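You operate a simulated robot arm through the tools that you are given. There is no shell and no other tool.

The job below is to be done with a simulated robot arm. You get a single attempt, and the scene is never put back.

## Task
Take table one off its prop and lower it to 75 cm.
Fine: put the prop pin on the table's free end, raise the table to 92 cm, stow the prop, and switch off at the end.
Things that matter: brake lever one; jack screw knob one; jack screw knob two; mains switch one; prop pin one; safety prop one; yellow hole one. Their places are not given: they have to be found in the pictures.

The check looks at the end state, three seconds after you hand in, the way a careful person would. Anything else that was tipped, shoved, dropped, spilled or broken makes it a failure.

## Robot
A 7-joint arm with a fingered hand, fixed in place. Base frame: the origin is on the floor under the middle of its stand, x ahead of it, y to its left, z up. Readings come in m, degrees, newtons and seconds.
It reaches about 1.333 m from its shoulder. Its first joint turns from -69.0 to 172.0 degrees. Payload 5 kg.
The tool frame sits at the grasp point between the pads (the TCP): z along the fingers, y along the line on which they close. The tips reach 0.032 m beyond it. The gripper opens to 0.16 m; its body begins 0.089 m behind the TCP. The gripper is a hand of 3 fingers: y runs from the thumb to the fingers, the wrist lies at [0, 0, -0.252] in the tool frame.
Orientation is told as [roll, pitch, yaw] about the base's x, y, z axes, in that order, counted from this pose: with the fingers straight down and closing along the base's y, the tool's x points along the base's -x, its y along +y and its z along -z.

## Interface
- The arm moves only by the tool play_rows. Its argument "series" is a list of rows, each a list of 6 numbers: the shift along the tool's x, y, z in m, then the turn, a rotation vector about the tool's x, y, z in degrees. In form: [[tx, ty, tz, ax, ay, az], ...]. A call has 1 to 20 rows; each row shifts and turns the commanded pose from where the row before left it, along the tool's axes as they then stand. Each row takes 0.2 s and may step no farther than 0.05 m and 8.6 degrees from the row before; otherwise, the whole call is refused. Where a pose cannot be reached the arm comes as near as it can. A force on the tool above 90 N (or 10 N above the force at the start of the call, whichever is more), or a blocked arm, ends the call early, and 0.2 s more pass. In this call time passes only in rows, and 0.2 s behind the last. The reply holds the time, the measured pose of the TCP, the force on the tool along the base axes, the opening and the grip force, in the units named above and with some noise, with the torque about the TCP (base axes, N m) and any sound that the robot's microphone picked up, and new pictures: "show" is both (left out), scene, wrist or none.
- Cameras (640 x 400 px; columns grow to the right, rows downward): "scene" is fixed at [0.0536, 0.6515, 1.6349]; the picture's right is [-0.75, -0.66, 0.00], its down [-0.47, 0.53, -0.71] and it looks along [0.46, -0.53, -0.71] (base axes); focal length 325 px, centre (320, 200). "wrist" rides on the gripper at [0.065, -0.004, -0.116] in the tool frame; the picture's right is [0.06, 1.00, 0.00], its down [-0.87, 0.05, -0.49] and it looks along [-0.49, 0.03, 0.87] (tool axes); focal length 261 px, centre (320, 200).
- raise_lower(by): slides the trunk up (or, below 0, down) by that many m; the arm rides with it, the base frame stays. It gives what a move gives, with no picture.
- curl_fingers(finger1, finger2, thumb_bend): sets how far each is bent, from 0 (flat) to 100 (curled in); at 30 the hand is open as for a grip, at 70 the pads meet at the TCP. One left out holds its place. A second passes; each finger stops where it meets its share of the squeeze, and holds until it gets a number again. It is the only way to open and close the hand. It gives what a move gives, with no picture; readings hold the bend of each and the force on the fingers (four entries, about 0 where the hand has none), thumb and palm.
- pixel_to_xyz(camera, pixels): there is no depth. For up to 12 entries [column, row, z] of the newest picture of that camera ("zoom" is the newest enlarged one), the place [x, y] in the base frame at which the ray of that pixel passes the height z, good to about 0.003 m, but the place of the scene camera against the robot may be out by one fixed shift of up to 0.012 m in any direction. No time passes.
- close_up(camera, box): a new picture of the part [left, top, right, bottom] of that camera's present view, enlarged. No time passes.
- sign_off(): hands the job in; it is judged then, once.

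Unless the task says otherwise, let go and move clear before handing in.

The tools are called after "Request:" as name(argument=value, ...) on one line, values as JSON. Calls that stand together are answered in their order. play_rows: Moves the arm, as the interface text tells. Its arguments: {"type":"object","properties":{"series":{"type":"array","items":{"type":"array","items":{"type":"number"}}},"show":{"type":"string","enum":["both","scene","wrist","none"]}},"required":["series"]} The other tools are called the same way: raise_lower (by) moves the trunk up or down; curl_fingers (finger1, finger2, thumb_bend) moves the fingers one by one; pixel_to_xyz (camera, pixels) gives the place at which the rays of pixels pass given heights; close_up (camera, box) takes an enlarged picture of a part of a camera's view; sign_off () hands the job in.

At the start:

```text
time: 0.0
position: [0.6929, -0.0077, 1.2244]
ee_rot: [0.0, 0.0, -0.2]
contact_force: [0.6, -0.1, -0.1]
moment: [-0.01, -0.02, -0.01]
width: 0.16
finger_force: 0.1
shape: jaw
bend: [30.0, 30.0, 30.0]
finger forces: [0.0, 0.0, 0.0, 0.0, 0.1, 0.0]
trunk travel left (down, up): [-0.525, 0.415]
```

scene: 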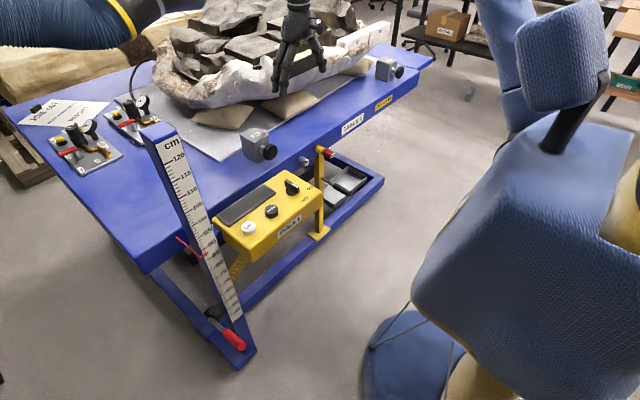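
wrist: 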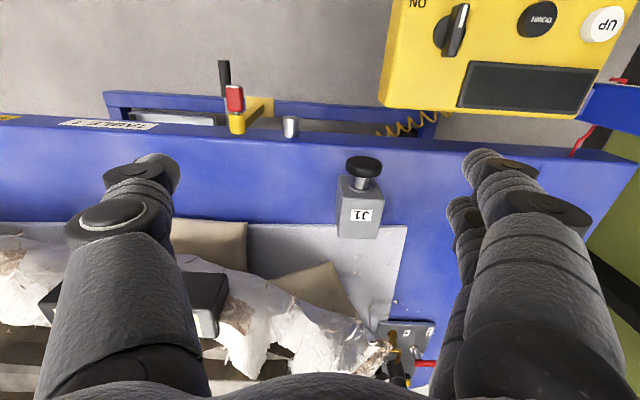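

The scene picture shows a blue table with a height scale (around 205,230), a yellow control box (270,215), a yellow prop with a red-headed pin (325,155), and a job card at (65,112). I'll enlarge these parts first to read labels before moving anything.

Request:
close_up(camera="scene", box=[0, 80, 130, 180])

Request:
close_up(camera="scene", box=[200, 130, 400, 255])

Request:
close_up(camera="scene", box=[130, 120, 290, 380])

Request:
close_up(camera="wrist", box=[360, 0, 640, 175])

Request:
close_up(camera="wrist", box=[100, 40, 420, 240])

```text
4.00 times, centred on (65, 130) of scene
```

zoom: 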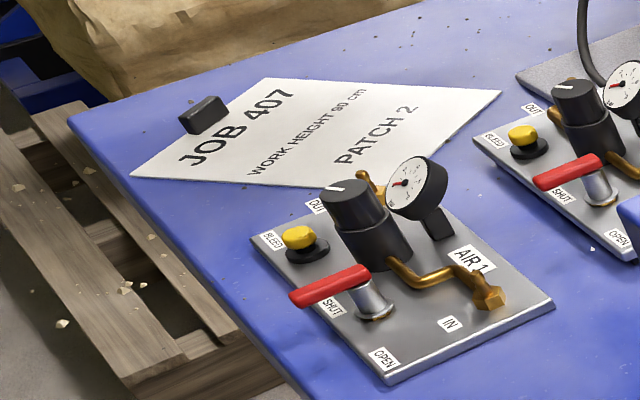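

```text
3.20 times, centred on (300, 192) of scene
```

zoom: 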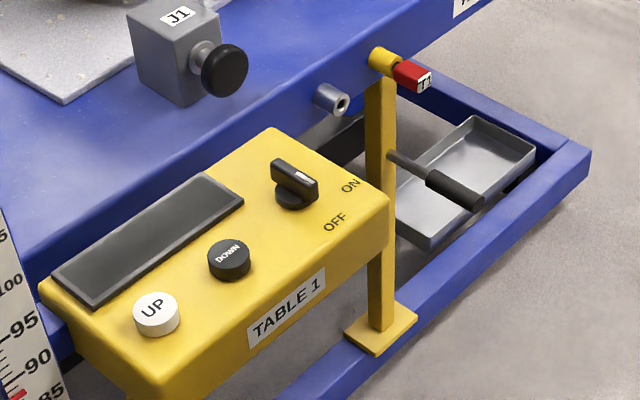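

```text
1.54 times, centred on (210, 250) of scene
```

zoom: 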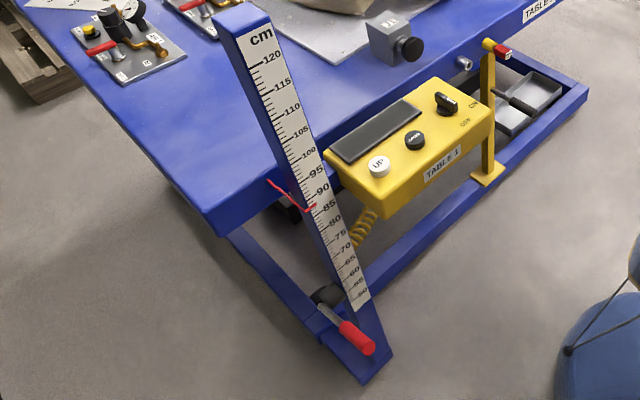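

```text
2.29 times, centred on (500, 88) of wrist
```

zoom: 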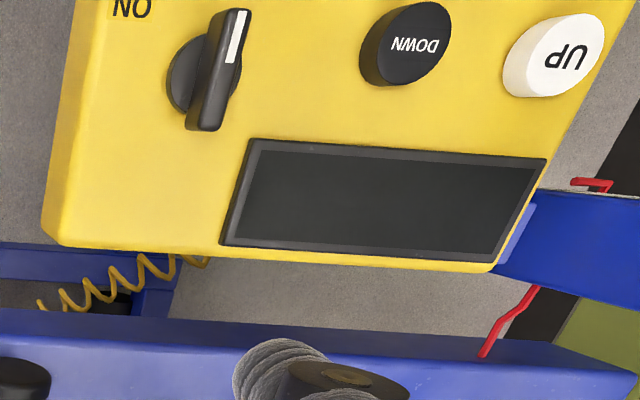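

```text
2.00 times, centred on (260, 140) of wrist
```

zoom: 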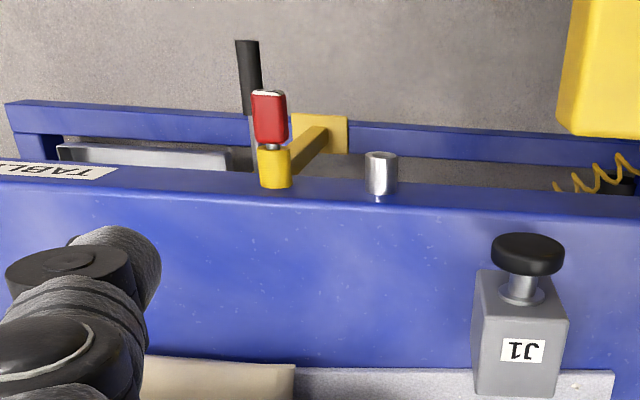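

The close-ups show the prop pin (red, "T1") through the yellow collar at about scene (325,152), an empty silver socket at (304,161), a tray on the base frame, a handle on the prop, and UP/DOWN buttons and an ON/OFF switch on the box. The pointer on the scale stands near 86-87 cm. I'll locate these things in the base frame next.

Request:
pixel_to_xyz(camera="scene", pixels=[[148, 262, 0.87], [8, 105, 0.87], [432, 65, 0.87], [387, 45, 0.87], [325, 152, 0.82], [304, 161, 0.82], [250, 228, 0.8], [272, 211, 0.8], [291, 187, 0.8], [235, 340, 0.2], [270, 150, 0.93], [398, 71, 0.93]])

Request:
pixel_to_xyz(camera="wrist", pixels=[[235, 100, 0.82], [290, 127, 0.82], [363, 165, 0.93], [604, 23, 0.8], [540, 18, 0.8], [453, 30, 0.8], [330, 145, 0.87], [180, 130, 0.87]])

Request:
close_up(camera="scene", box=[280, 0, 480, 125])

Request:
close_up(camera="scene", box=[160, 210, 260, 370])

Request:
close_up(camera="scene", box=[280, 135, 400, 250])

```text
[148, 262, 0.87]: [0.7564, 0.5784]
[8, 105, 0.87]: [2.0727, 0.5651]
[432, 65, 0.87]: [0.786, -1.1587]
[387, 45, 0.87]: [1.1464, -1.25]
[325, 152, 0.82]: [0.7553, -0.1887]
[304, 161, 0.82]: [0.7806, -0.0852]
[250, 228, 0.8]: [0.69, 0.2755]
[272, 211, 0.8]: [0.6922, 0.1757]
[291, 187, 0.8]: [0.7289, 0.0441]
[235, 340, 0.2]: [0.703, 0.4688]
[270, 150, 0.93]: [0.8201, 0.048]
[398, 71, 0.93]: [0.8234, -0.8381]
```

```text
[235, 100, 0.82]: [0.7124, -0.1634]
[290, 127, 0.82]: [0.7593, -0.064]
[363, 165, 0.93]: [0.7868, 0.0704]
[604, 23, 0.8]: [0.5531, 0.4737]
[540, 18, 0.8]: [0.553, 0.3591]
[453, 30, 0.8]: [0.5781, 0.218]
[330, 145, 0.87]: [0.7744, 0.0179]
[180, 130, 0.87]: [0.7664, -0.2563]
```

```text
3.20 times, centred on (380, 62) of scene
```

zoom: 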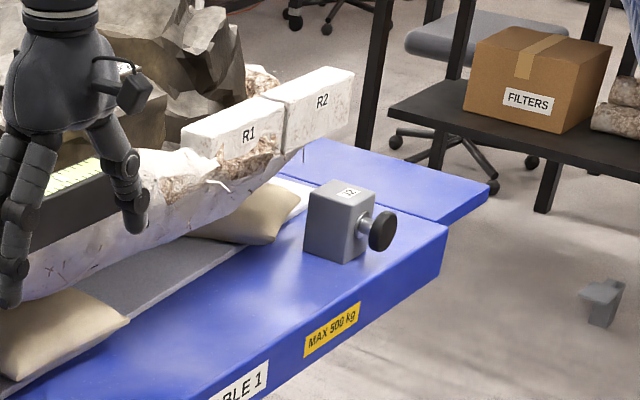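

```text
2.50 times, centred on (210, 290) of scene
```

zoom: 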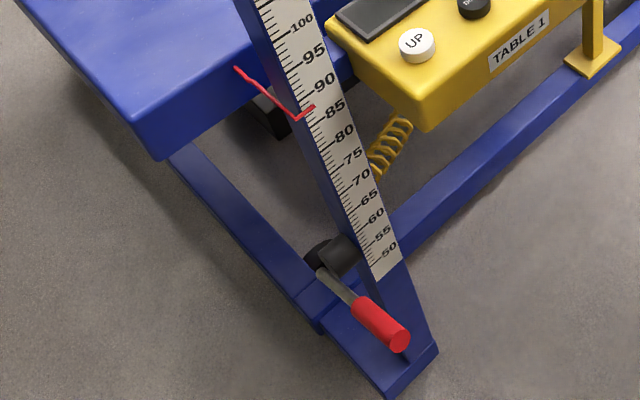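

```text
3.48 times, centred on (340, 192) of scene
```

zoom: 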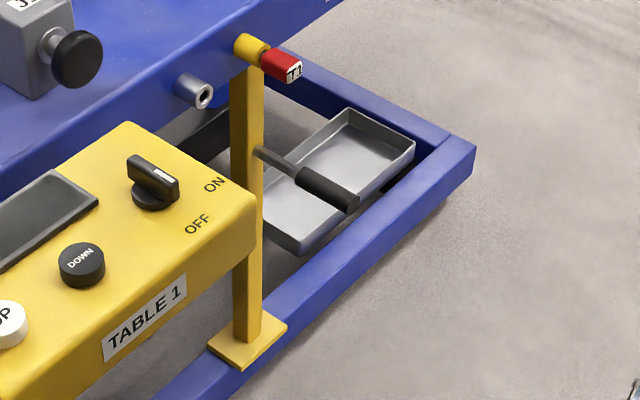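

Triangulating both cameras puts the red pin near (0.71,-0.15,0.85), its axis along x, the table's front edge at x≈0.77, top at z≈0.87, and the buttons near z≈0.945. I'll back the hand away from the table and tilt it so the wrist camera looks straight at the prop.

Request:
play_rows(series=[[0.035, -0.015, 0.0, 0, 0, 0], [0.035, -0.015, 0.0, 0, 0, 0], [0.035, -0.015, 0.0, 0, 0, 0], [0.035, -0.015, 0.02, 0, 0, 0], [0.035, -0.015, 0.025, 0, 0, 0], [0.035, -0.015, 0.025, 0, 0, 0], [0.03, -0.015, 0.025, 0, 0, 0], [0.01, -0.015, 0.03, 0, 0, 0], [0, -0.01, 0.03, 0, 0, 0], [0, 0, 0, 0, -7.5, 0], [0, 0, 0, 0, -7.5, 0], [0, 0, 0, 0, -7.5, 0], [0, 0, 0, 0, -7.5, 0], [0, 0, 0, 0, -7.5, 0], [0, 0, 0, 0, -7.5, 0]])

```text
time: 3.2
position: [0.4418, -0.1379, 1.0675]
ee_rot: [0.0, -3.7, -0.1]
contact_force: [-0.3, -0.1, 0.2]
moment: [0.0, 0.03, -0.03]
width: 0.1602
finger_force: 0.1
shape: jaw
bend: [30.0, 30.0, 30.0]
finger forces: [0.1, 0.0, 0.1, 0.1, 0.0, 0.1]
out of reach, approached as far as the arm can: row 10, 11, 12, 13, 14, 15
trunk travel left (down, up): [-0.525, 0.415]
```

scene: 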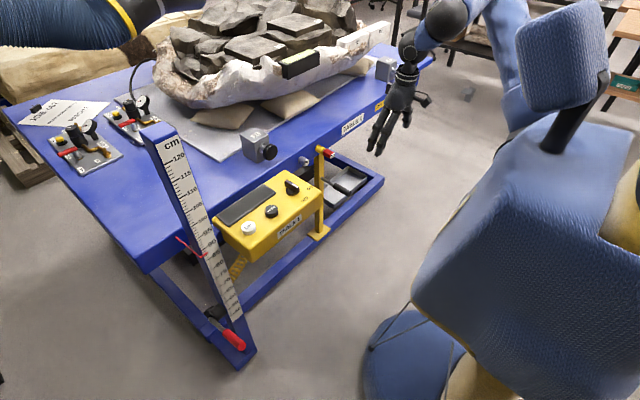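
wrist: 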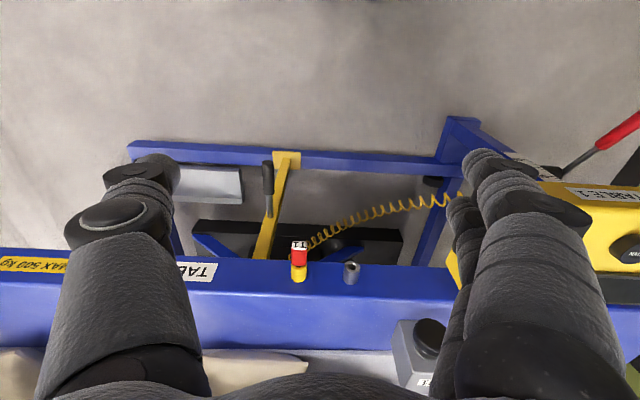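

The pitch was out of reach so close to the body (pitch only -3.7), but the wrist picture now shows the pin at (299,255), the silver socket at (351,272), the prop with its grip at (268,180) and the tray at (207,182). I'll enlarge that area.

Request:
close_up(camera="wrist", box=[160, 130, 400, 300])

Request:
close_up(camera="wrist", box=[260, 220, 380, 300])

Request:
close_up(camera="scene", box=[285, 130, 365, 190])

Request:
close_up(camera="scene", box=[170, 210, 250, 270])

```text
2.35 times, centred on (280, 215) of wrist
```

zoom: 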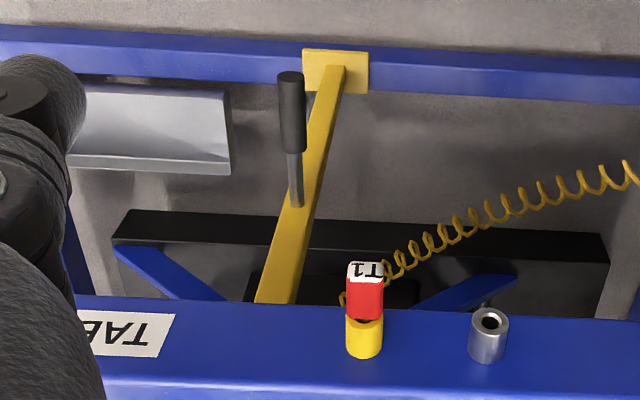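

```text
5.00 times, centred on (320, 260) of wrist
```

zoom: 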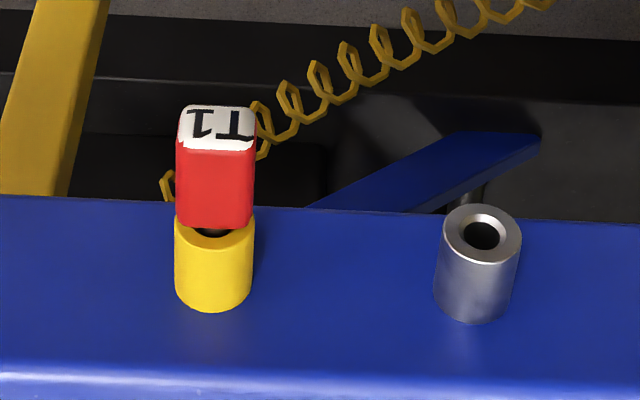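

```text
6.67 times, centred on (325, 160) of scene
```

zoom: 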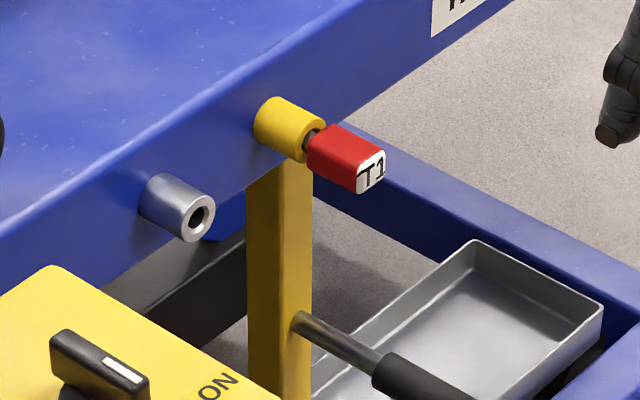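

```text
6.67 times, centred on (210, 240) of scene
```

zoom: 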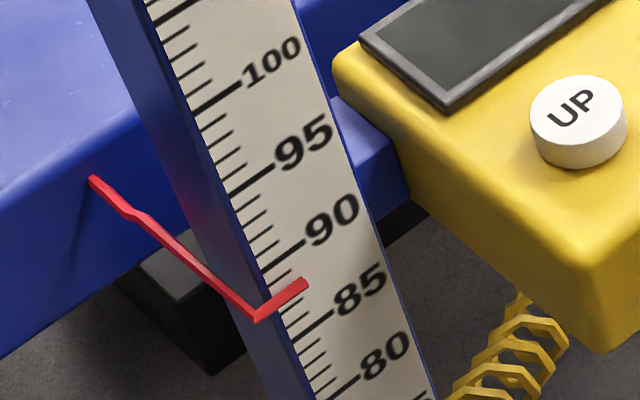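

Mains switch points to OFF at present (white mark toward the robot), the pin sits in the yellow socket, the silver socket is empty, and the pointer stands at about 87 cm. I'll check where the commanded pose stands with a null move, and measure the parts again from this view.

Request:
play_rows(series=[[0, 0, 0, 0, 0, 0]], show="none")

Request:
pixel_to_xyz(camera="wrist", pixels=[[299, 255, 0.85], [299, 268, 0.85], [351, 272, 0.85], [286, 165, 0.15], [286, 165, 0.1], [261, 257, 0.8], [268, 170, 0.5], [268, 195, 0.5], [170, 182, 0.2], [240, 182, 0.2]])

Request:
pixel_to_xyz(camera="scene", pixels=[[328, 153, 0.85], [320, 149, 0.85], [304, 161, 0.85], [319, 232, 0.15], [319, 232, 0.1], [319, 156, 0.8], [331, 190, 0.5], [312, 177, 0.5], [337, 180, 0.2], [320, 210, 0.2]])

```text
time: 3.6
position: [0.4415, -0.138, 1.0689]
ee_rot: [0.0, -3.7, -0.1]
contact_force: [0.0, 0.3, 0.0]
moment: [0.0, 0.0, 0.01]
width: 0.1601
finger_force: 0.1
shape: jaw
bend: [30.0, 30.0, 30.0]
finger forces: [0.0, 0.0, 0.1, 0.0, 0.0, 0.1]
trunk travel left (down, up): [-0.525, 0.415]
```

```text
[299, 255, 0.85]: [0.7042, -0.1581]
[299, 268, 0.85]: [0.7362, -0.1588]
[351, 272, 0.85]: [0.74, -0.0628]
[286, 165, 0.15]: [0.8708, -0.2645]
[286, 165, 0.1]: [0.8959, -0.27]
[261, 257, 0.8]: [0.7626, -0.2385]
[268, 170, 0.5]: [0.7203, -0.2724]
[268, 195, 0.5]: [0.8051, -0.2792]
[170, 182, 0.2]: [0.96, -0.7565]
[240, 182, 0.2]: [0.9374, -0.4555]
```

```text
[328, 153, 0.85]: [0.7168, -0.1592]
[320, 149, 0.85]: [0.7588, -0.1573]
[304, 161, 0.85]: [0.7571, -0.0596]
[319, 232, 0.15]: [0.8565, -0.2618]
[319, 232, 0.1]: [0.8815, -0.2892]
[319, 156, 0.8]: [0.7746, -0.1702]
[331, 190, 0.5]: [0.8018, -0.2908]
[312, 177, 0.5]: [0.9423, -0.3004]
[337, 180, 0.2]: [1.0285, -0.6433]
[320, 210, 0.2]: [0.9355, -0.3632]
```

The command resets to the measured pose, good. From the wrist view the pin head is at about (0.705,-0.158,0.85); the prop itself stands under the table at (0.865,-0.263) with its grip reaching out to about (0.66,-0.26,0.58). I'll narrow the hand a bit, then go over the pin and look again.

Request:
curl_fingers(finger1=45, finger2=45, thumb_bend=45)

Request:
play_rows(series=[[0, 0, 0, 0, 3.7, 0], [-0.04, -0.003, 0, 0, 0, 0], [-0.04, -0.003, 0, 0, 0, 0], [-0.04, -0.003, 0, 0, 0, 0], [-0.04, -0.003, 0, 0, 0, 0], [-0.04, -0.003, 0, 0, 0, 0], [-0.04, -0.003, 0, 0, 0, 0], [-0.015, -0.002, 0, 0, 0, 0]])

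```text
time: 4.6
position: [0.4428, -0.1381, 1.0695]
ee_rot: [0.0, -3.7, -0.1]
contact_force: [-0.3, 0.8, -0.4]
moment: [0.04, -0.02, -0.01]
width: 0.1085
finger_force: 0.1
shape: fingers
bend: [45.0, 45.0, 45.0]
finger forces: [0.0, 0.0, 0.0, 0.0, 0.0, 0.0]
trunk travel left (down, up): [-0.525, 0.415]
```

```text
time: 6.4
position: [0.6991, -0.1584, 1.07]
ee_rot: [0.0, -0.2, -0.1]
contact_force: [-0.2, 0.2, -1.0]
moment: [-0.01, 0.02, 0.0]
width: 0.1085
finger_force: 0.0
shape: fingers
bend: [45.0, 45.0, 45.0]
finger forces: [0.1, 0.0, 0.0, 0.0, 0.0, 0.0]
trunk travel left (down, up): [-0.525, 0.415]
```

scene: 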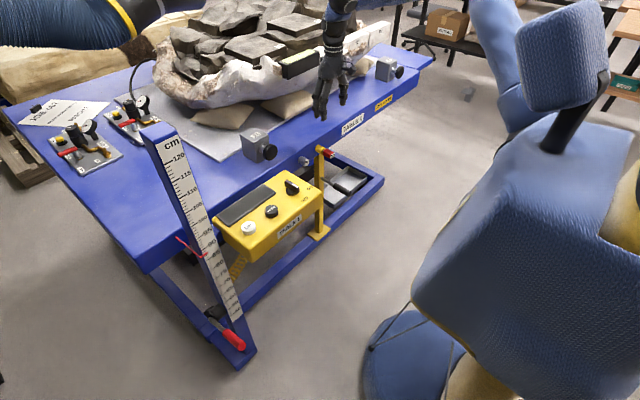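
wrist: 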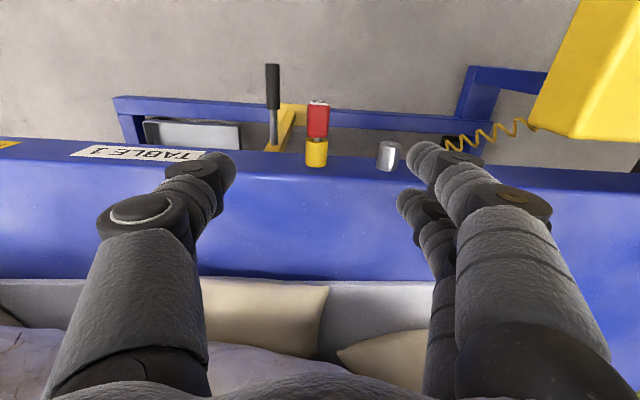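

From above, the pin head shows at (318,120), collar at (317,152) and the silver socket at (388,155). I'll measure them at several heights to triangulate against the earlier view.

Request:
pixel_to_xyz(camera="wrist", pixels=[[318, 105, 0.85], [318, 121, 0.85], [318, 136, 0.85], [317, 152, 0.85], [317, 167, 0.85], [388, 155, 0.85], [318, 121, 0.83], [300, 172, 0.87], [500, 172, 0.87], [307, 121, 0.85], [329, 121, 0.85], [272, 66, 0.58]])

Request:
close_up(camera="wrist", box=[240, 50, 440, 200])

```text
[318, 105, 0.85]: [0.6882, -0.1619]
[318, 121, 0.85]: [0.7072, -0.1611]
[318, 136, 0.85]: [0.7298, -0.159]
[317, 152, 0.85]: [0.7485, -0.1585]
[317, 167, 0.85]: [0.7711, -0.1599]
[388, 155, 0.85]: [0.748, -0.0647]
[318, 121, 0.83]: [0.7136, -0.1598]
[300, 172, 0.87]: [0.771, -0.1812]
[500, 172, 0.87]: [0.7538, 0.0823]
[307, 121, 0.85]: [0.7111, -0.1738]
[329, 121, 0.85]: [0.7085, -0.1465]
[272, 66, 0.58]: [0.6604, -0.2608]
```

```text
2.67 times, centred on (340, 125) of wrist
```

zoom: 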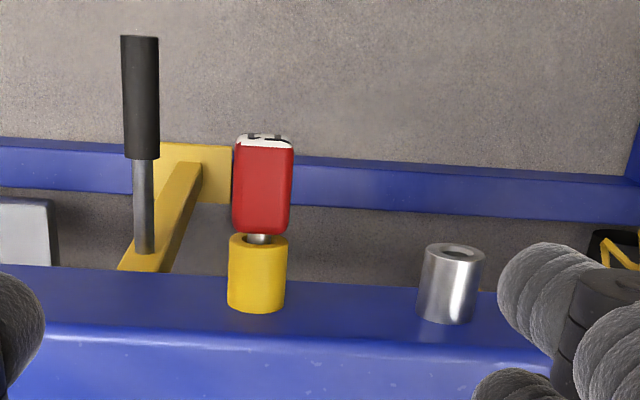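

The head spans about x 0.690-0.730 at y -0.160, top near z 0.85. I'll check where the two fingertips and thumb sit relative to the TCP before descending.

Request:
pixel_to_xyz(camera="wrist", pixels=[[425, 152, 1.045], [412, 200, 1.045], [222, 165, 1.045], [425, 152, 1.06], [412, 200, 1.06], [222, 165, 1.06]])

Request:
close_up(camera="wrist", box=[80, 120, 560, 400])

```text
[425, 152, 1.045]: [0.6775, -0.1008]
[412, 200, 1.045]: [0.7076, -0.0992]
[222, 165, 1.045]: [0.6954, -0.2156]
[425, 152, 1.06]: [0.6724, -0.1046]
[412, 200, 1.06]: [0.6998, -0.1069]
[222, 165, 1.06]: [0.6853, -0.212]
```

```text
1.33 times, centred on (320, 260) of wrist
```

zoom: 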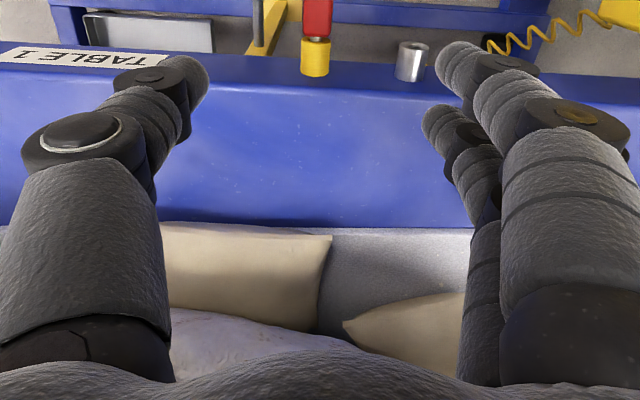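

The fingertips sit about ±0.03 around the TCP in x, so aiming the TCP at x≈0.702 keeps them clear of the collar (x≥0.738). I'll descend toward the pin head and check.

Request:
play_rows(series=[[-0.002, -0.001, 0.04, 0, 0, 0], [0, -0.001, 0.04, 0, 0, 0], [0, 0, 0.04, 0, 0, 0], [0, 0, 0.04, 0, 0, 0], [0, 0, 0.03, 0, 0, 0], [0, 0, 0.02, 0, 0, 0]])

Request:
close_up(camera="scene", box=[270, 90, 390, 190])

Request:
close_up(camera="wrist", box=[200, 120, 460, 300])

```text
time: 7.8
position: [0.7005, -0.1603, 0.8594]
ee_rot: [0.0, 0.0, -0.1]
contact_force: [0.4, 0.8, -0.5]
moment: [0.0, 0.0, 0.04]
width: 0.1087
finger_force: 0.1
shape: fingers
bend: [45.0, 45.0, 45.0]
finger forces: [0.1, 0.0, 0.0, 0.0, 0.0, 0.0]
trunk travel left (down, up): [-0.525, 0.415]
```

scene: 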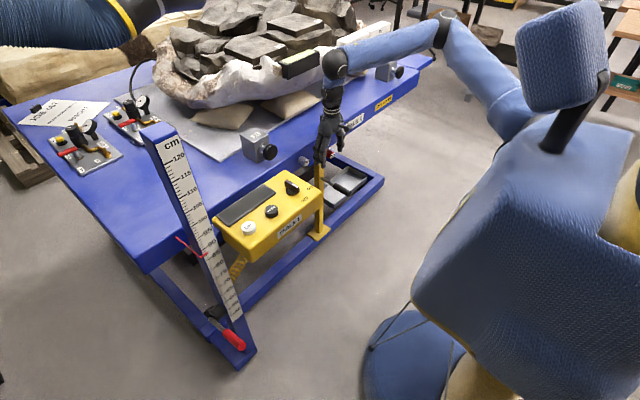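
wrist: 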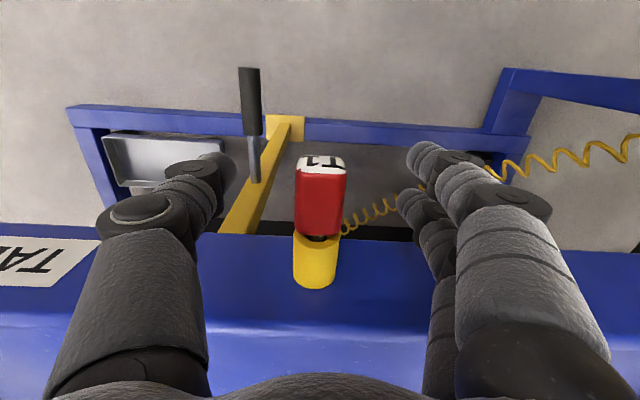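

```text
4.00 times, centred on (330, 140) of scene
```

zoom: 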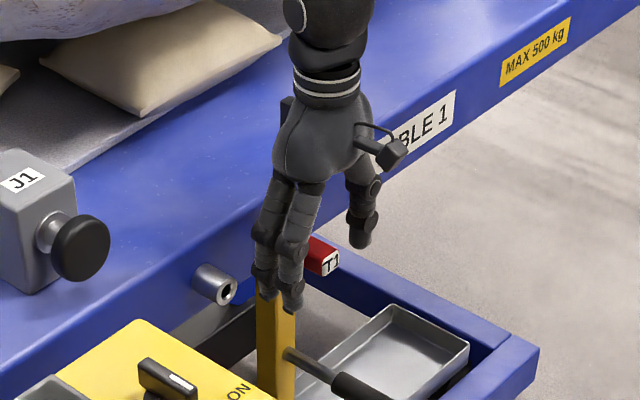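

```text
2.22 times, centred on (330, 210) of wrist
```

zoom: 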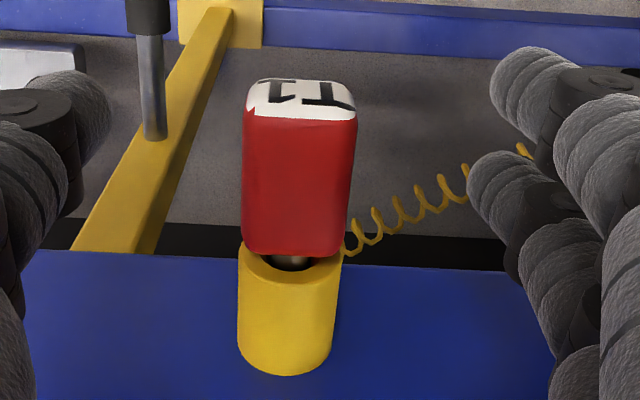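

The hand is around the pin: head at (321,195) between thumb (215,180) and fingers (430,180). I'll confirm centering and then lower a little more.

Request:
pixel_to_xyz(camera="wrist", pixels=[[297, 200, 0.85], [345, 200, 0.85], [321, 168, 0.85], [320, 234, 0.85], [318, 260, 0.85], [321, 155, 0.825], [318, 288, 0.85]])

```text
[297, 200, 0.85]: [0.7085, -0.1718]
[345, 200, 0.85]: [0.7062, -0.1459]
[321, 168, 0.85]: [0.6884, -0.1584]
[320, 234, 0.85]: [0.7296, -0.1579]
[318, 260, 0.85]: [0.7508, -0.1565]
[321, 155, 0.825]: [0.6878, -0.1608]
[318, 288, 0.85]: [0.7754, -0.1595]
```

The head is centred (y≈-0.159, x 0.688-0.730, z centre ≈0.838). I'll lower 2 cm and close on it.

Request:
play_rows(series=[[-0.003, 0, 0.01, 0, 0, 0], [0, 0.001, 0.009, 0, 0, 0]], show="none")

Request:
curl_fingers(finger1=70, finger2=70, thumb_bend=70)

Request:
play_rows(series=[[0, 0, 0, 0, 0, 0]])

Request:
close_up(camera="wrist", box=[200, 120, 460, 300])

```text
time: 8.4
position: [0.7026, -0.1589, 0.8389]
ee_rot: [0.0, 0.0, 0.0]
contact_force: [0.6, 0.7, -0.2]
moment: [0.01, 0.01, 0.0]
width: 0.1085
finger_force: 0.0
shape: fingers
bend: [45.0, 45.0, 45.0]
finger forces: [0.0, 0.1, 0.0, 0.1, 0.0, 0.1]
trunk travel left (down, up): [-0.525, 0.415]
```

```text
time: 9.4
position: [0.7028, -0.1591, 0.8392]
ee_rot: [0.0, -0.1, -0.1]
contact_force: [-1.4, -4.9, -5.9]
moment: [-0.03, 0.01, -0.04]
width: 0.0224
finger_force: 7.1
shape: fingers
bend: [68.0, 68.0, 68.0]
finger forces: [2.2, 2.2, 0.0, 0.1, 9.2, 0.0]
trunk travel left (down, up): [-0.525, 0.415]
```

```text
time: 9.8
position: [0.7031, -0.1593, 0.839]
ee_rot: [0.0, 0.0, -0.1]
contact_force: [-3.1, -4.1, -6.8]
moment: [-0.04, 0.03, -0.01]
width: 0.0226
finger_force: 6.7
shape: fingers
bend: [68.0, 68.0, 68.0]
finger forces: [2.3, 2.2, 0.1, 0.0, 9.5, 0.1]
trunk travel left (down, up): [-0.525, 0.415]
```

scene: 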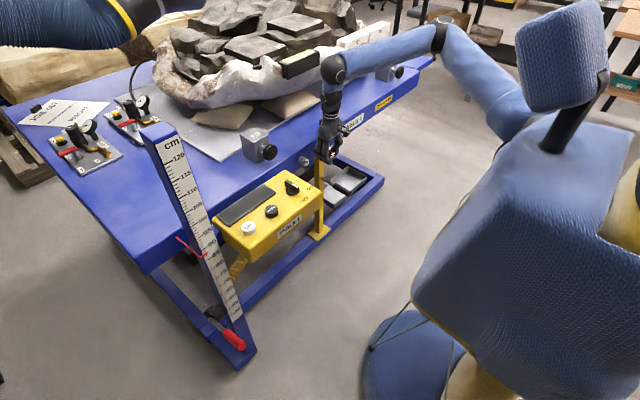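
wrist: 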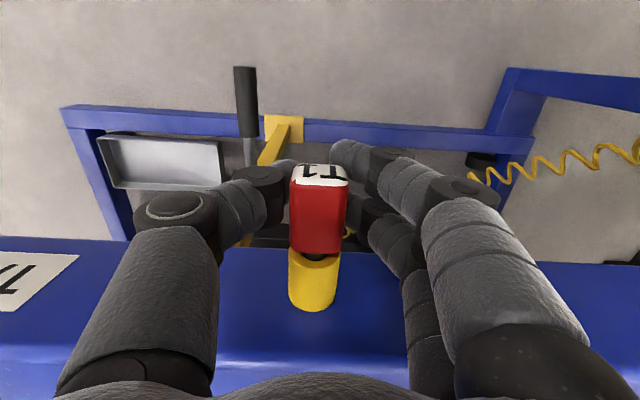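

```text
2.22 times, centred on (330, 210) of wrist
```

zoom: 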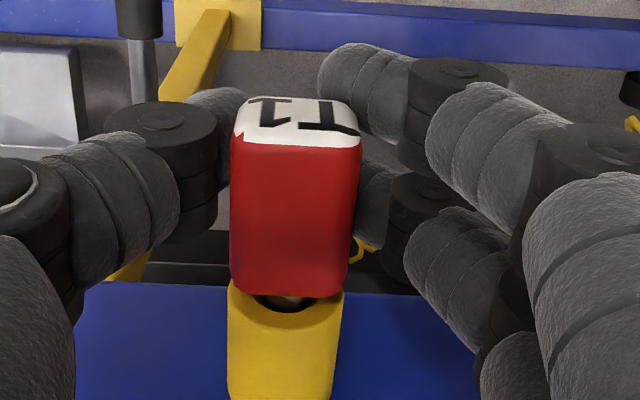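

The pads are on the head (width 0.0225, thumb 9.5 N). I'll pull gently along -x (tool +x) and watch the force.

Request:
play_rows(series=[[0.005, 0, 0, 0, 0, 0], [0.008, 0, 0, 0, 0, 0], [0.01, 0, 0, 0, 0, 0], [0.01, 0, 0, 0, 0, 0]])

Request:
close_up(camera="wrist", box=[200, 120, 460, 300])

```text
time: 10.8
position: [0.6706, -0.1588, 0.8413]
ee_rot: [0.0, -0.1, -0.1]
contact_force: [-0.1, 0.3, 0.4]
moment: [0.03, -0.01, 0.01]
width: 0.0126
finger_force: 0.1
shape: fingers
bend: [70.0, 70.0, 70.0]
finger forces: [0.1, 0.3, 0.0, 0.0, 0.0, 0.1]
trunk travel left (down, up): [-0.525, 0.415]
```

scene: 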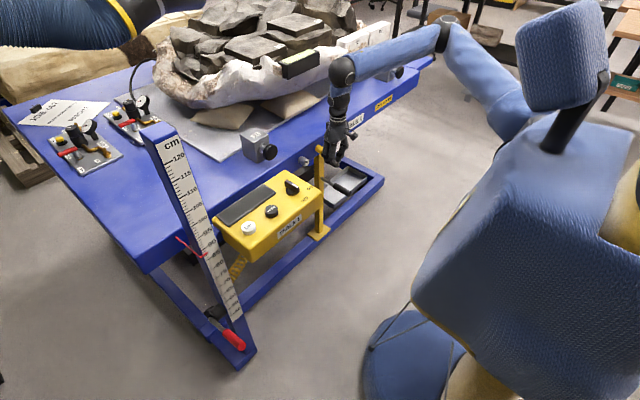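
wrist: 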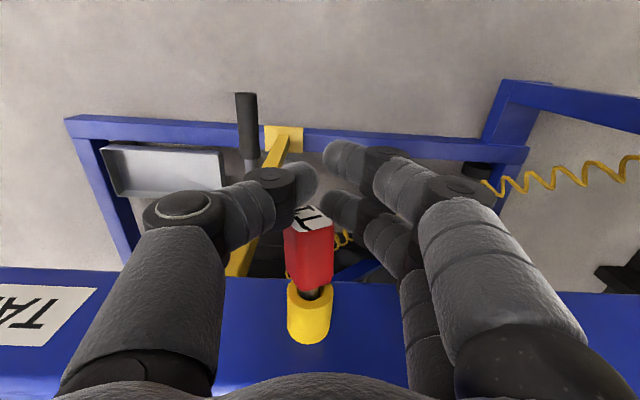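

```text
2.22 times, centred on (330, 210) of wrist
```

zoom: 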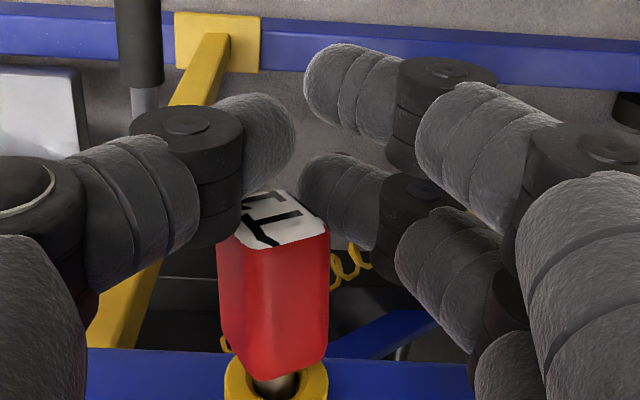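

The fingers slipped off the head (width 0.0126, no grip force), and the head now shows tilted/turned slightly at (310,250). I'll reopen and look at how the pin sits now.

Request:
curl_fingers(finger1=45, finger2=45, thumb_bend=45)

Request:
play_rows(series=[[0, 0, -0.02, 0, 0, 0]])

Request:
close_up(camera="wrist", box=[220, 150, 420, 300])

Request:
close_up(camera="scene", box=[290, 120, 370, 180])

```text
time: 11.8
position: [0.6698, -0.1583, 0.8403]
ee_rot: [0.1, 0.0, 0.0]
contact_force: [0.4, 0.3, -2.1]
moment: [-0.01, 0.0, 0.04]
width: 0.107
finger_force: 0.2
shape: fingers
bend: [45.0, 45.0, 45.0]
finger forces: [0.0, 0.0, 0.0, 0.1, 0.0, 0.0]
trunk travel left (down, up): [-0.525, 0.415]
```

```text
time: 12.2
position: [0.6703, -0.159, 0.8606]
ee_rot: [0.0, -0.1, 0.1]
contact_force: [-0.7, 0.2, -0.1]
moment: [0.01, -0.01, -0.03]
width: 0.1071
finger_force: 0.1
shape: fingers
bend: [45.0, 45.0, 45.0]
finger forces: [0.0, 0.0, 0.0, 0.1, 0.1, 0.0]
trunk travel left (down, up): [-0.525, 0.415]
```

scene: 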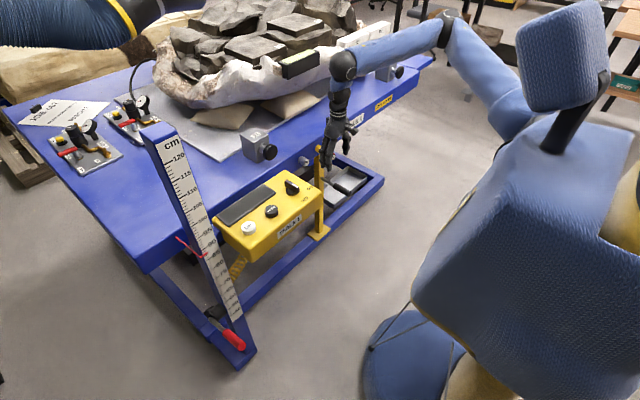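
wrist: 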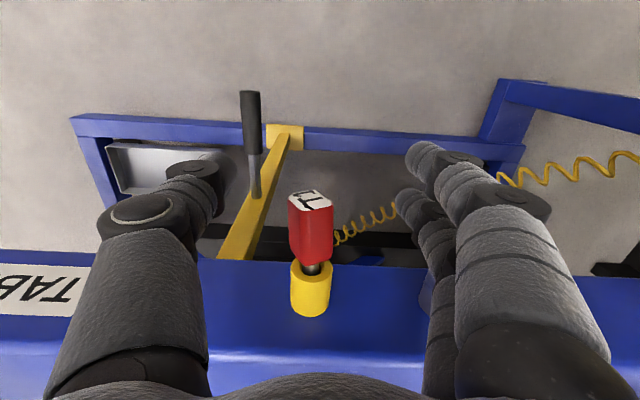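

```text
2.67 times, centred on (320, 225) of wrist
```

zoom: 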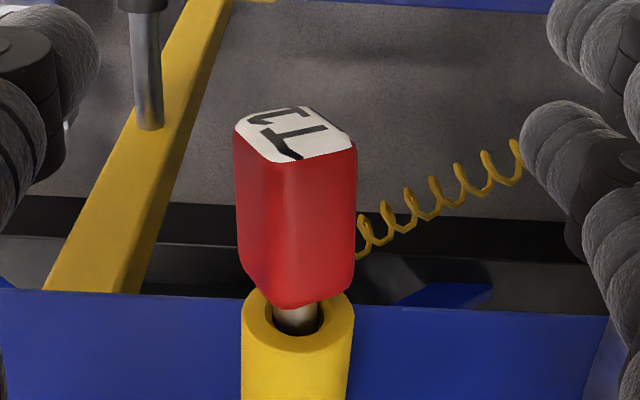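

```text
6.67 times, centred on (330, 150) of scene
```

zoom: 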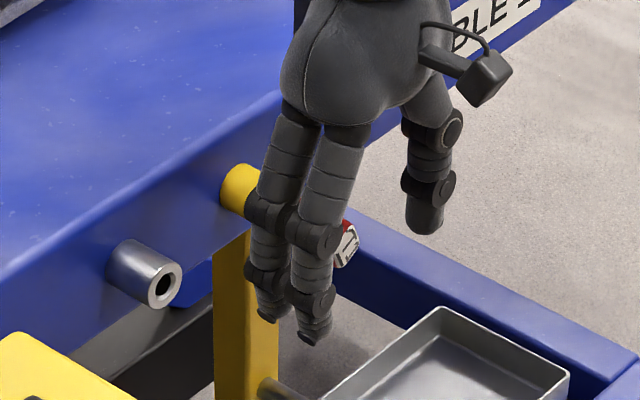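

The pin has slid out about 1 cm and rolled about its axis; it is loose in the hole. I'll measure its present extent and regrip better centred with a firmer squeeze.

Request:
pixel_to_xyz(camera="wrist", pixels=[[311, 262, 0.845], [300, 204, 0.845], [326, 209, 0.845], [310, 190, 0.845], [333, 235, 0.84], [289, 235, 0.84], [310, 273, 0.845], [310, 312, 0.845]])

```text
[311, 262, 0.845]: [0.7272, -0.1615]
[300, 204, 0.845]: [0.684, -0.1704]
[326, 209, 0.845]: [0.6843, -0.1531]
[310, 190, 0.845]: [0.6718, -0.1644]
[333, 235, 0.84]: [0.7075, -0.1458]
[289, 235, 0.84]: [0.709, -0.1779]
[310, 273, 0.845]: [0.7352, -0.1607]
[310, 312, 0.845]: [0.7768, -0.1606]
```

The head now spans x 0.682-0.727, y centre about -0.162, rolled so it is 0.032 wide. I'll centre the TCP at x≈0.705, y≈-0.162, z≈0.836 and close harder.

Request:
play_rows(series=[[-0.018, -0.002, 0.0, 0, 0, 0], [-0.017, -0.001, 0.005, 0, 0, 0], [0, 0, 0.01, 0, 0, 0], [0, 0, 0.01, 0, 0, 0]], show="wrist")

Request:
curl_fingers(finger1=85, finger2=85, thumb_bend=85)

Request:
play_rows(series=[[0, 0, 0, 0, 0, 0]], show="wrist")

Request:
close_up(camera="wrist", box=[220, 150, 420, 300])

```text
time: 13.2
position: [0.7063, -0.1626, 0.8341]
ee_rot: [0.1, 0.1, -0.1]
contact_force: [-0.4, -0.4, 0.4]
moment: [0.0, 0.02, 0.0]
width: 0.1072
finger_force: 0.1
shape: fingers
bend: [45.0, 45.0, 45.0]
finger forces: [0.1, 0.1, 0.0, 0.1, 0.0, 0.1]
trunk travel left (down, up): [-0.525, 0.415]
```

wrist: 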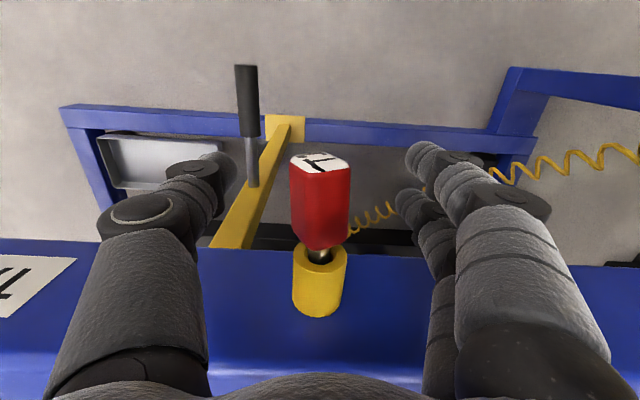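

```text
time: 14.2
position: [0.7058, -0.1633, 0.8322]
ee_rot: [0.0, 0.1, -0.1]
contact_force: [-5.0, 0.0, -20.2]
moment: [-0.08, 0.04, 0.01]
width: 0.0026
finger_force: 21.8
shape: fingers
bend: [76.0, 75.0, 75.0]
finger forces: [2.5, 13.9, 0.0, 0.0, 26.8, 0.0]
trunk travel left (down, up): [-0.525, 0.415]
```

```text
time: 14.6
position: [0.7046, -0.1629, 0.8328]
ee_rot: [0.0, 0.1, 0.1]
contact_force: [-7.6, -1.0, -23.9]
moment: [-0.13, 0.11, 0.01]
width: 0.003
finger_force: 22.5
shape: fingers
bend: [76.0, 75.0, 75.0]
finger forces: [2.6, 14.6, 0.0, 0.0, 27.8, 0.0]
trunk travel left (down, up): [-0.525, 0.415]
```

wrist: 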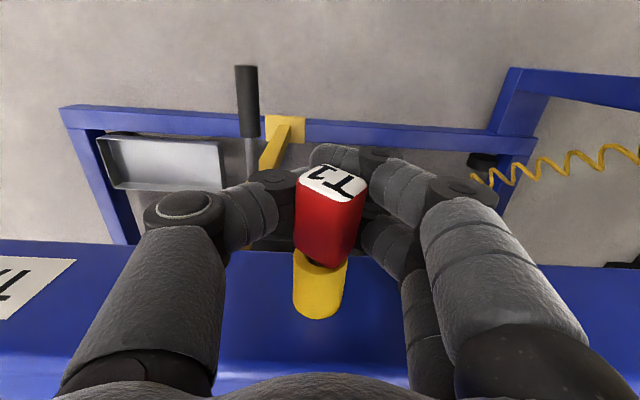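

```text
2.67 times, centred on (320, 225) of wrist
```

zoom: 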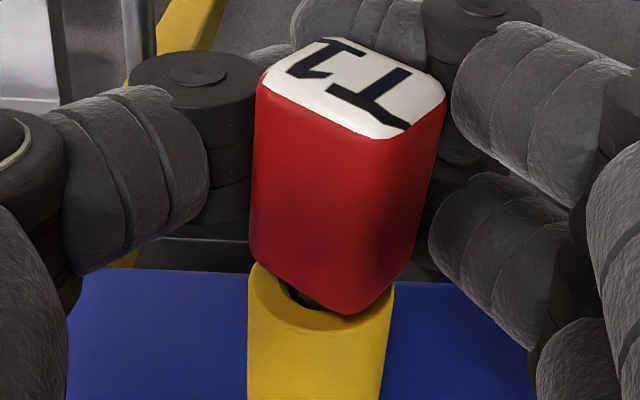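

The fingertips are wedging under the head (force -24 N in z, width 0.003), so the TCP is too low. I'll open, raise about 1.6 cm, and close moderately.

Request:
curl_fingers(finger1=50, finger2=50, thumb_bend=50)

Request:
play_rows(series=[[0, 0, -0.01, 0, 0, 0], [0, 0, -0.01, 0, 0, 0]], show="wrist")

Request:
close_up(camera="wrist", box=[220, 150, 420, 300])

```text
time: 15.6
position: [0.7049, -0.162, 0.8356]
ee_rot: [0.0, -0.1, -0.1]
contact_force: [0.2, 0.4, -0.3]
moment: [0.01, -0.02, -0.01]
width: 0.0866
finger_force: 0.0
shape: fingers
bend: [50.0, 50.0, 50.0]
finger forces: [0.0, 0.0, 0.0, 0.0, 0.0, 0.0]
trunk travel left (down, up): [-0.525, 0.415]
```

```text
time: 16.2
position: [0.7053, -0.1621, 0.8549]
ee_rot: [0.0, 0.0, -0.1]
contact_force: [-1.1, -0.4, -0.8]
moment: [0.04, 0.01, -0.02]
width: 0.0864
finger_force: 0.0
shape: fingers
bend: [50.0, 50.0, 50.0]
finger forces: [0.0, 0.0, 0.0, 0.1, 0.0, 0.1]
trunk travel left (down, up): [-0.525, 0.415]
```

wrist: 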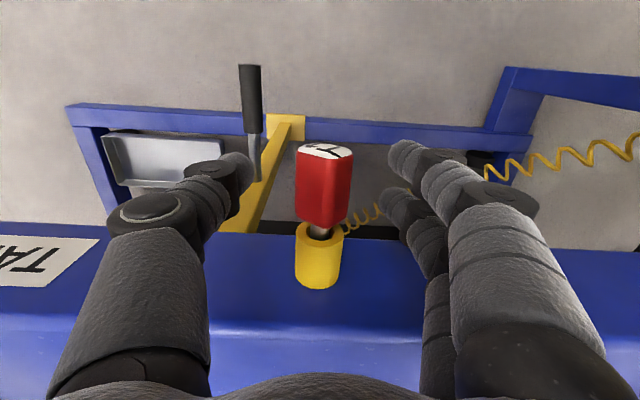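

```text
2.67 times, centred on (320, 225) of wrist
```

zoom: 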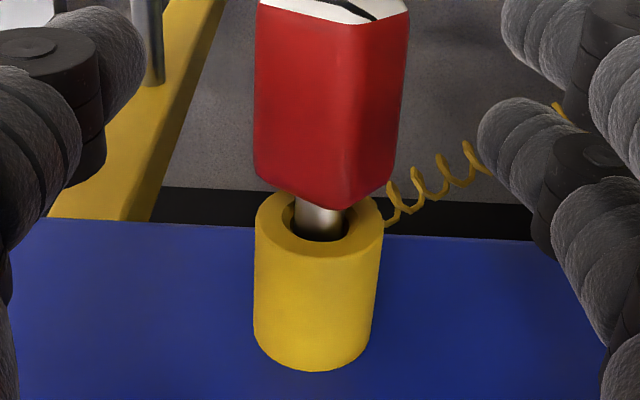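

The pin has worked out slightly more; head at (323,187). I'll close now at z≈0.855 with a moderate command and check forces.

Request:
pixel_to_xyz(camera="wrist", pixels=[[324, 228, 0.85], [300, 155, 0.85], [350, 155, 0.85], [297, 195, 0.84], [352, 195, 0.84], [320, 232, 0.84]])

Request:
curl_fingers(finger1=72, finger2=72, thumb_bend=72)

Request:
play_rows(series=[[0, 0, 0, 0, 0, 0]], show="wrist")

Request:
close_up(camera="wrist", box=[220, 130, 420, 280])

```text
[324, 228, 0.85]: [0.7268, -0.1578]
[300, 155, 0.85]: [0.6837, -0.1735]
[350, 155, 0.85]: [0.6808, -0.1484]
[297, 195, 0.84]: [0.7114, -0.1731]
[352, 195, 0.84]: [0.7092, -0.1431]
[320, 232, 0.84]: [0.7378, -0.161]
```

```text
time: 17.2
position: [0.7064, -0.1632, 0.8554]
ee_rot: [0.0, -0.2, -0.1]
contact_force: [-2.8, 0.2, -11.0]
moment: [-0.03, 0.06, -0.01]
width: 0.0262
finger_force: 14.8
shape: fingers
bend: [68.0, 68.0, 68.0]
finger forces: [8.0, 8.6, 0.0, 0.1, 13.0, 0.0]
trunk travel left (down, up): [-0.525, 0.415]
```

```text
time: 17.6
position: [0.7048, -0.1625, 0.8542]
ee_rot: [0.1, 0.0, 0.0]
contact_force: [-3.8, 0.1, -12.0]
moment: [-0.06, 0.07, -0.02]
width: 0.0261
finger_force: 15.1
shape: fingers
bend: [68.0, 68.0, 68.0]
finger forces: [8.2, 8.8, 0.0, 0.0, 13.2, 0.0]
trunk travel left (down, up): [-0.525, 0.415]
```

wrist: 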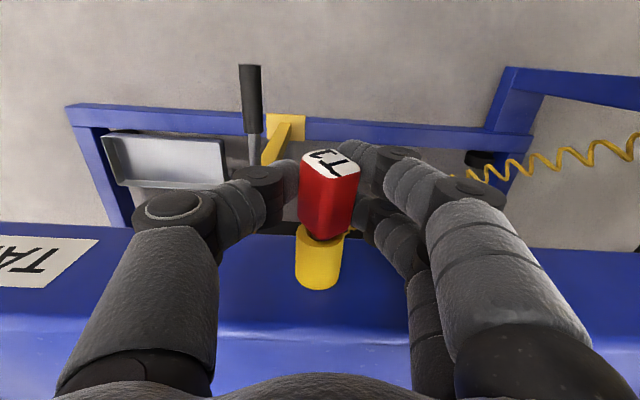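

```text
2.67 times, centred on (320, 205) of wrist
```

zoom: 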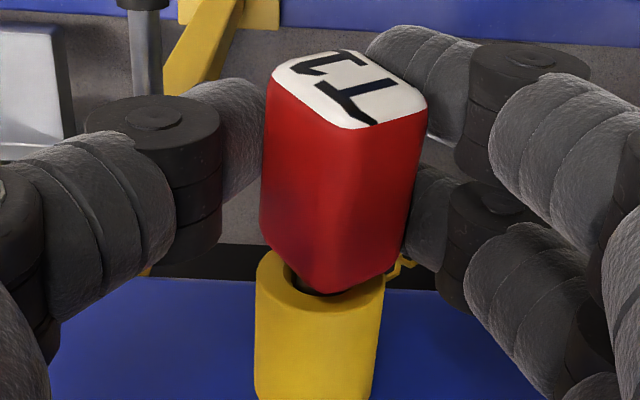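

Grip is now balanced (fingers 8+9 N, thumb 13 N). I'll pull out slowly along -x in small steps.

Request:
play_rows(series=[[0.003, 0, 0, 0, 0, 0], [0.004, 0, 0, 0, 0, 0], [0.005, 0, 0, 0, 0, 0], [0.005, 0, 0, 0, 0, 0]], show="wrist")

Request:
close_up(camera="wrist", box=[220, 130, 420, 280])

```text
time: 18.6
position: [0.6885, -0.1622, 0.8552]
ee_rot: [-0.1, -0.2, 0.0]
contact_force: [0.6, 0.3, -0.5]
moment: [-0.02, 0.0, -0.04]
width: 0.0255
finger_force: 12.8
shape: fingers
bend: [69.0, 68.0, 68.0]
finger forces: [6.0, 7.1, 0.0, 0.0, 11.6, 0.0]
trunk travel left (down, up): [-0.525, 0.415]
```

wrist: 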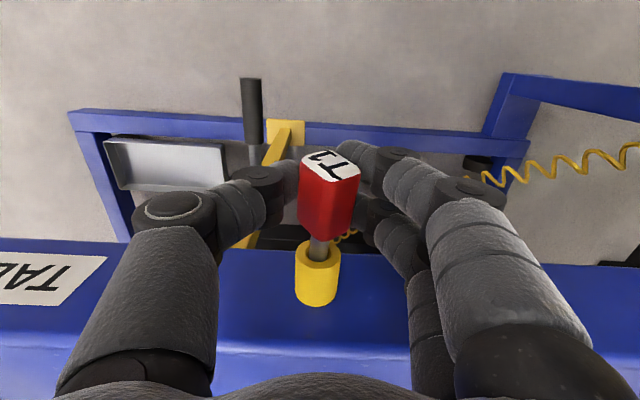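

```text
2.67 times, centred on (320, 205) of wrist
```

zoom: 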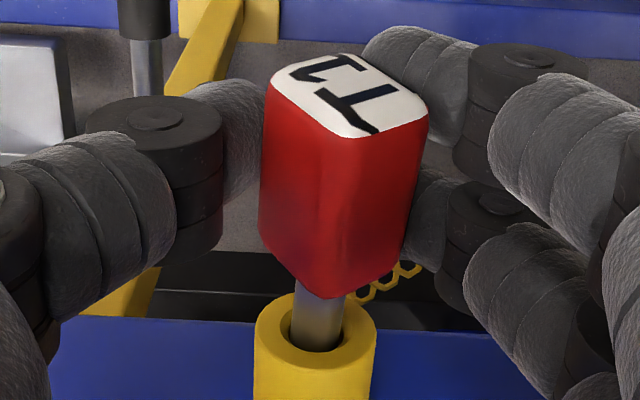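

The pin is travelling with the hand now (shaft visible at (318,245)) and the outside force is near zero. I'll keep pulling.

Request:
play_rows(series=[[0.006, 0, 0, 0, 0, 0], [0.008, 0, 0, 0, 0, 0], [0.008, 0, 0, 0, 0, 0], [0.008, 0, 0, 0, 0, 0], [0.008, 0, 0, 0, 0, 0]], show="wrist")

Request:
close_up(camera="wrist", box=[220, 130, 420, 300])

```text
time: 19.8
position: [0.6503, -0.1624, 0.8556]
ee_rot: [0.1, -0.1, -0.1]
contact_force: [0.1, -0.9, -0.2]
moment: [-0.01, 0.0, 0.0]
width: 0.0068
finger_force: 0.2
shape: fingers
bend: [72.0, 72.0, 72.0]
finger forces: [0.0, 0.9, 0.0, 0.1, 0.4, 0.0]
trunk travel left (down, up): [-0.525, 0.415]
```

wrist: 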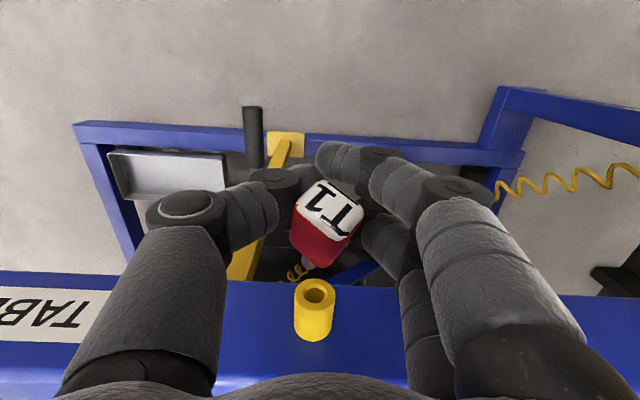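

```text
2.35 times, centred on (320, 215) of wrist
```

zoom: 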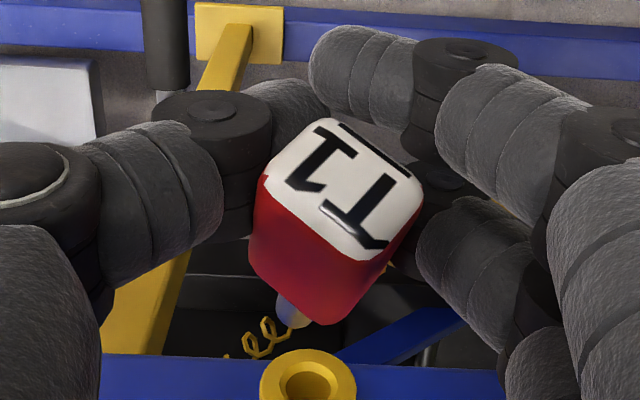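

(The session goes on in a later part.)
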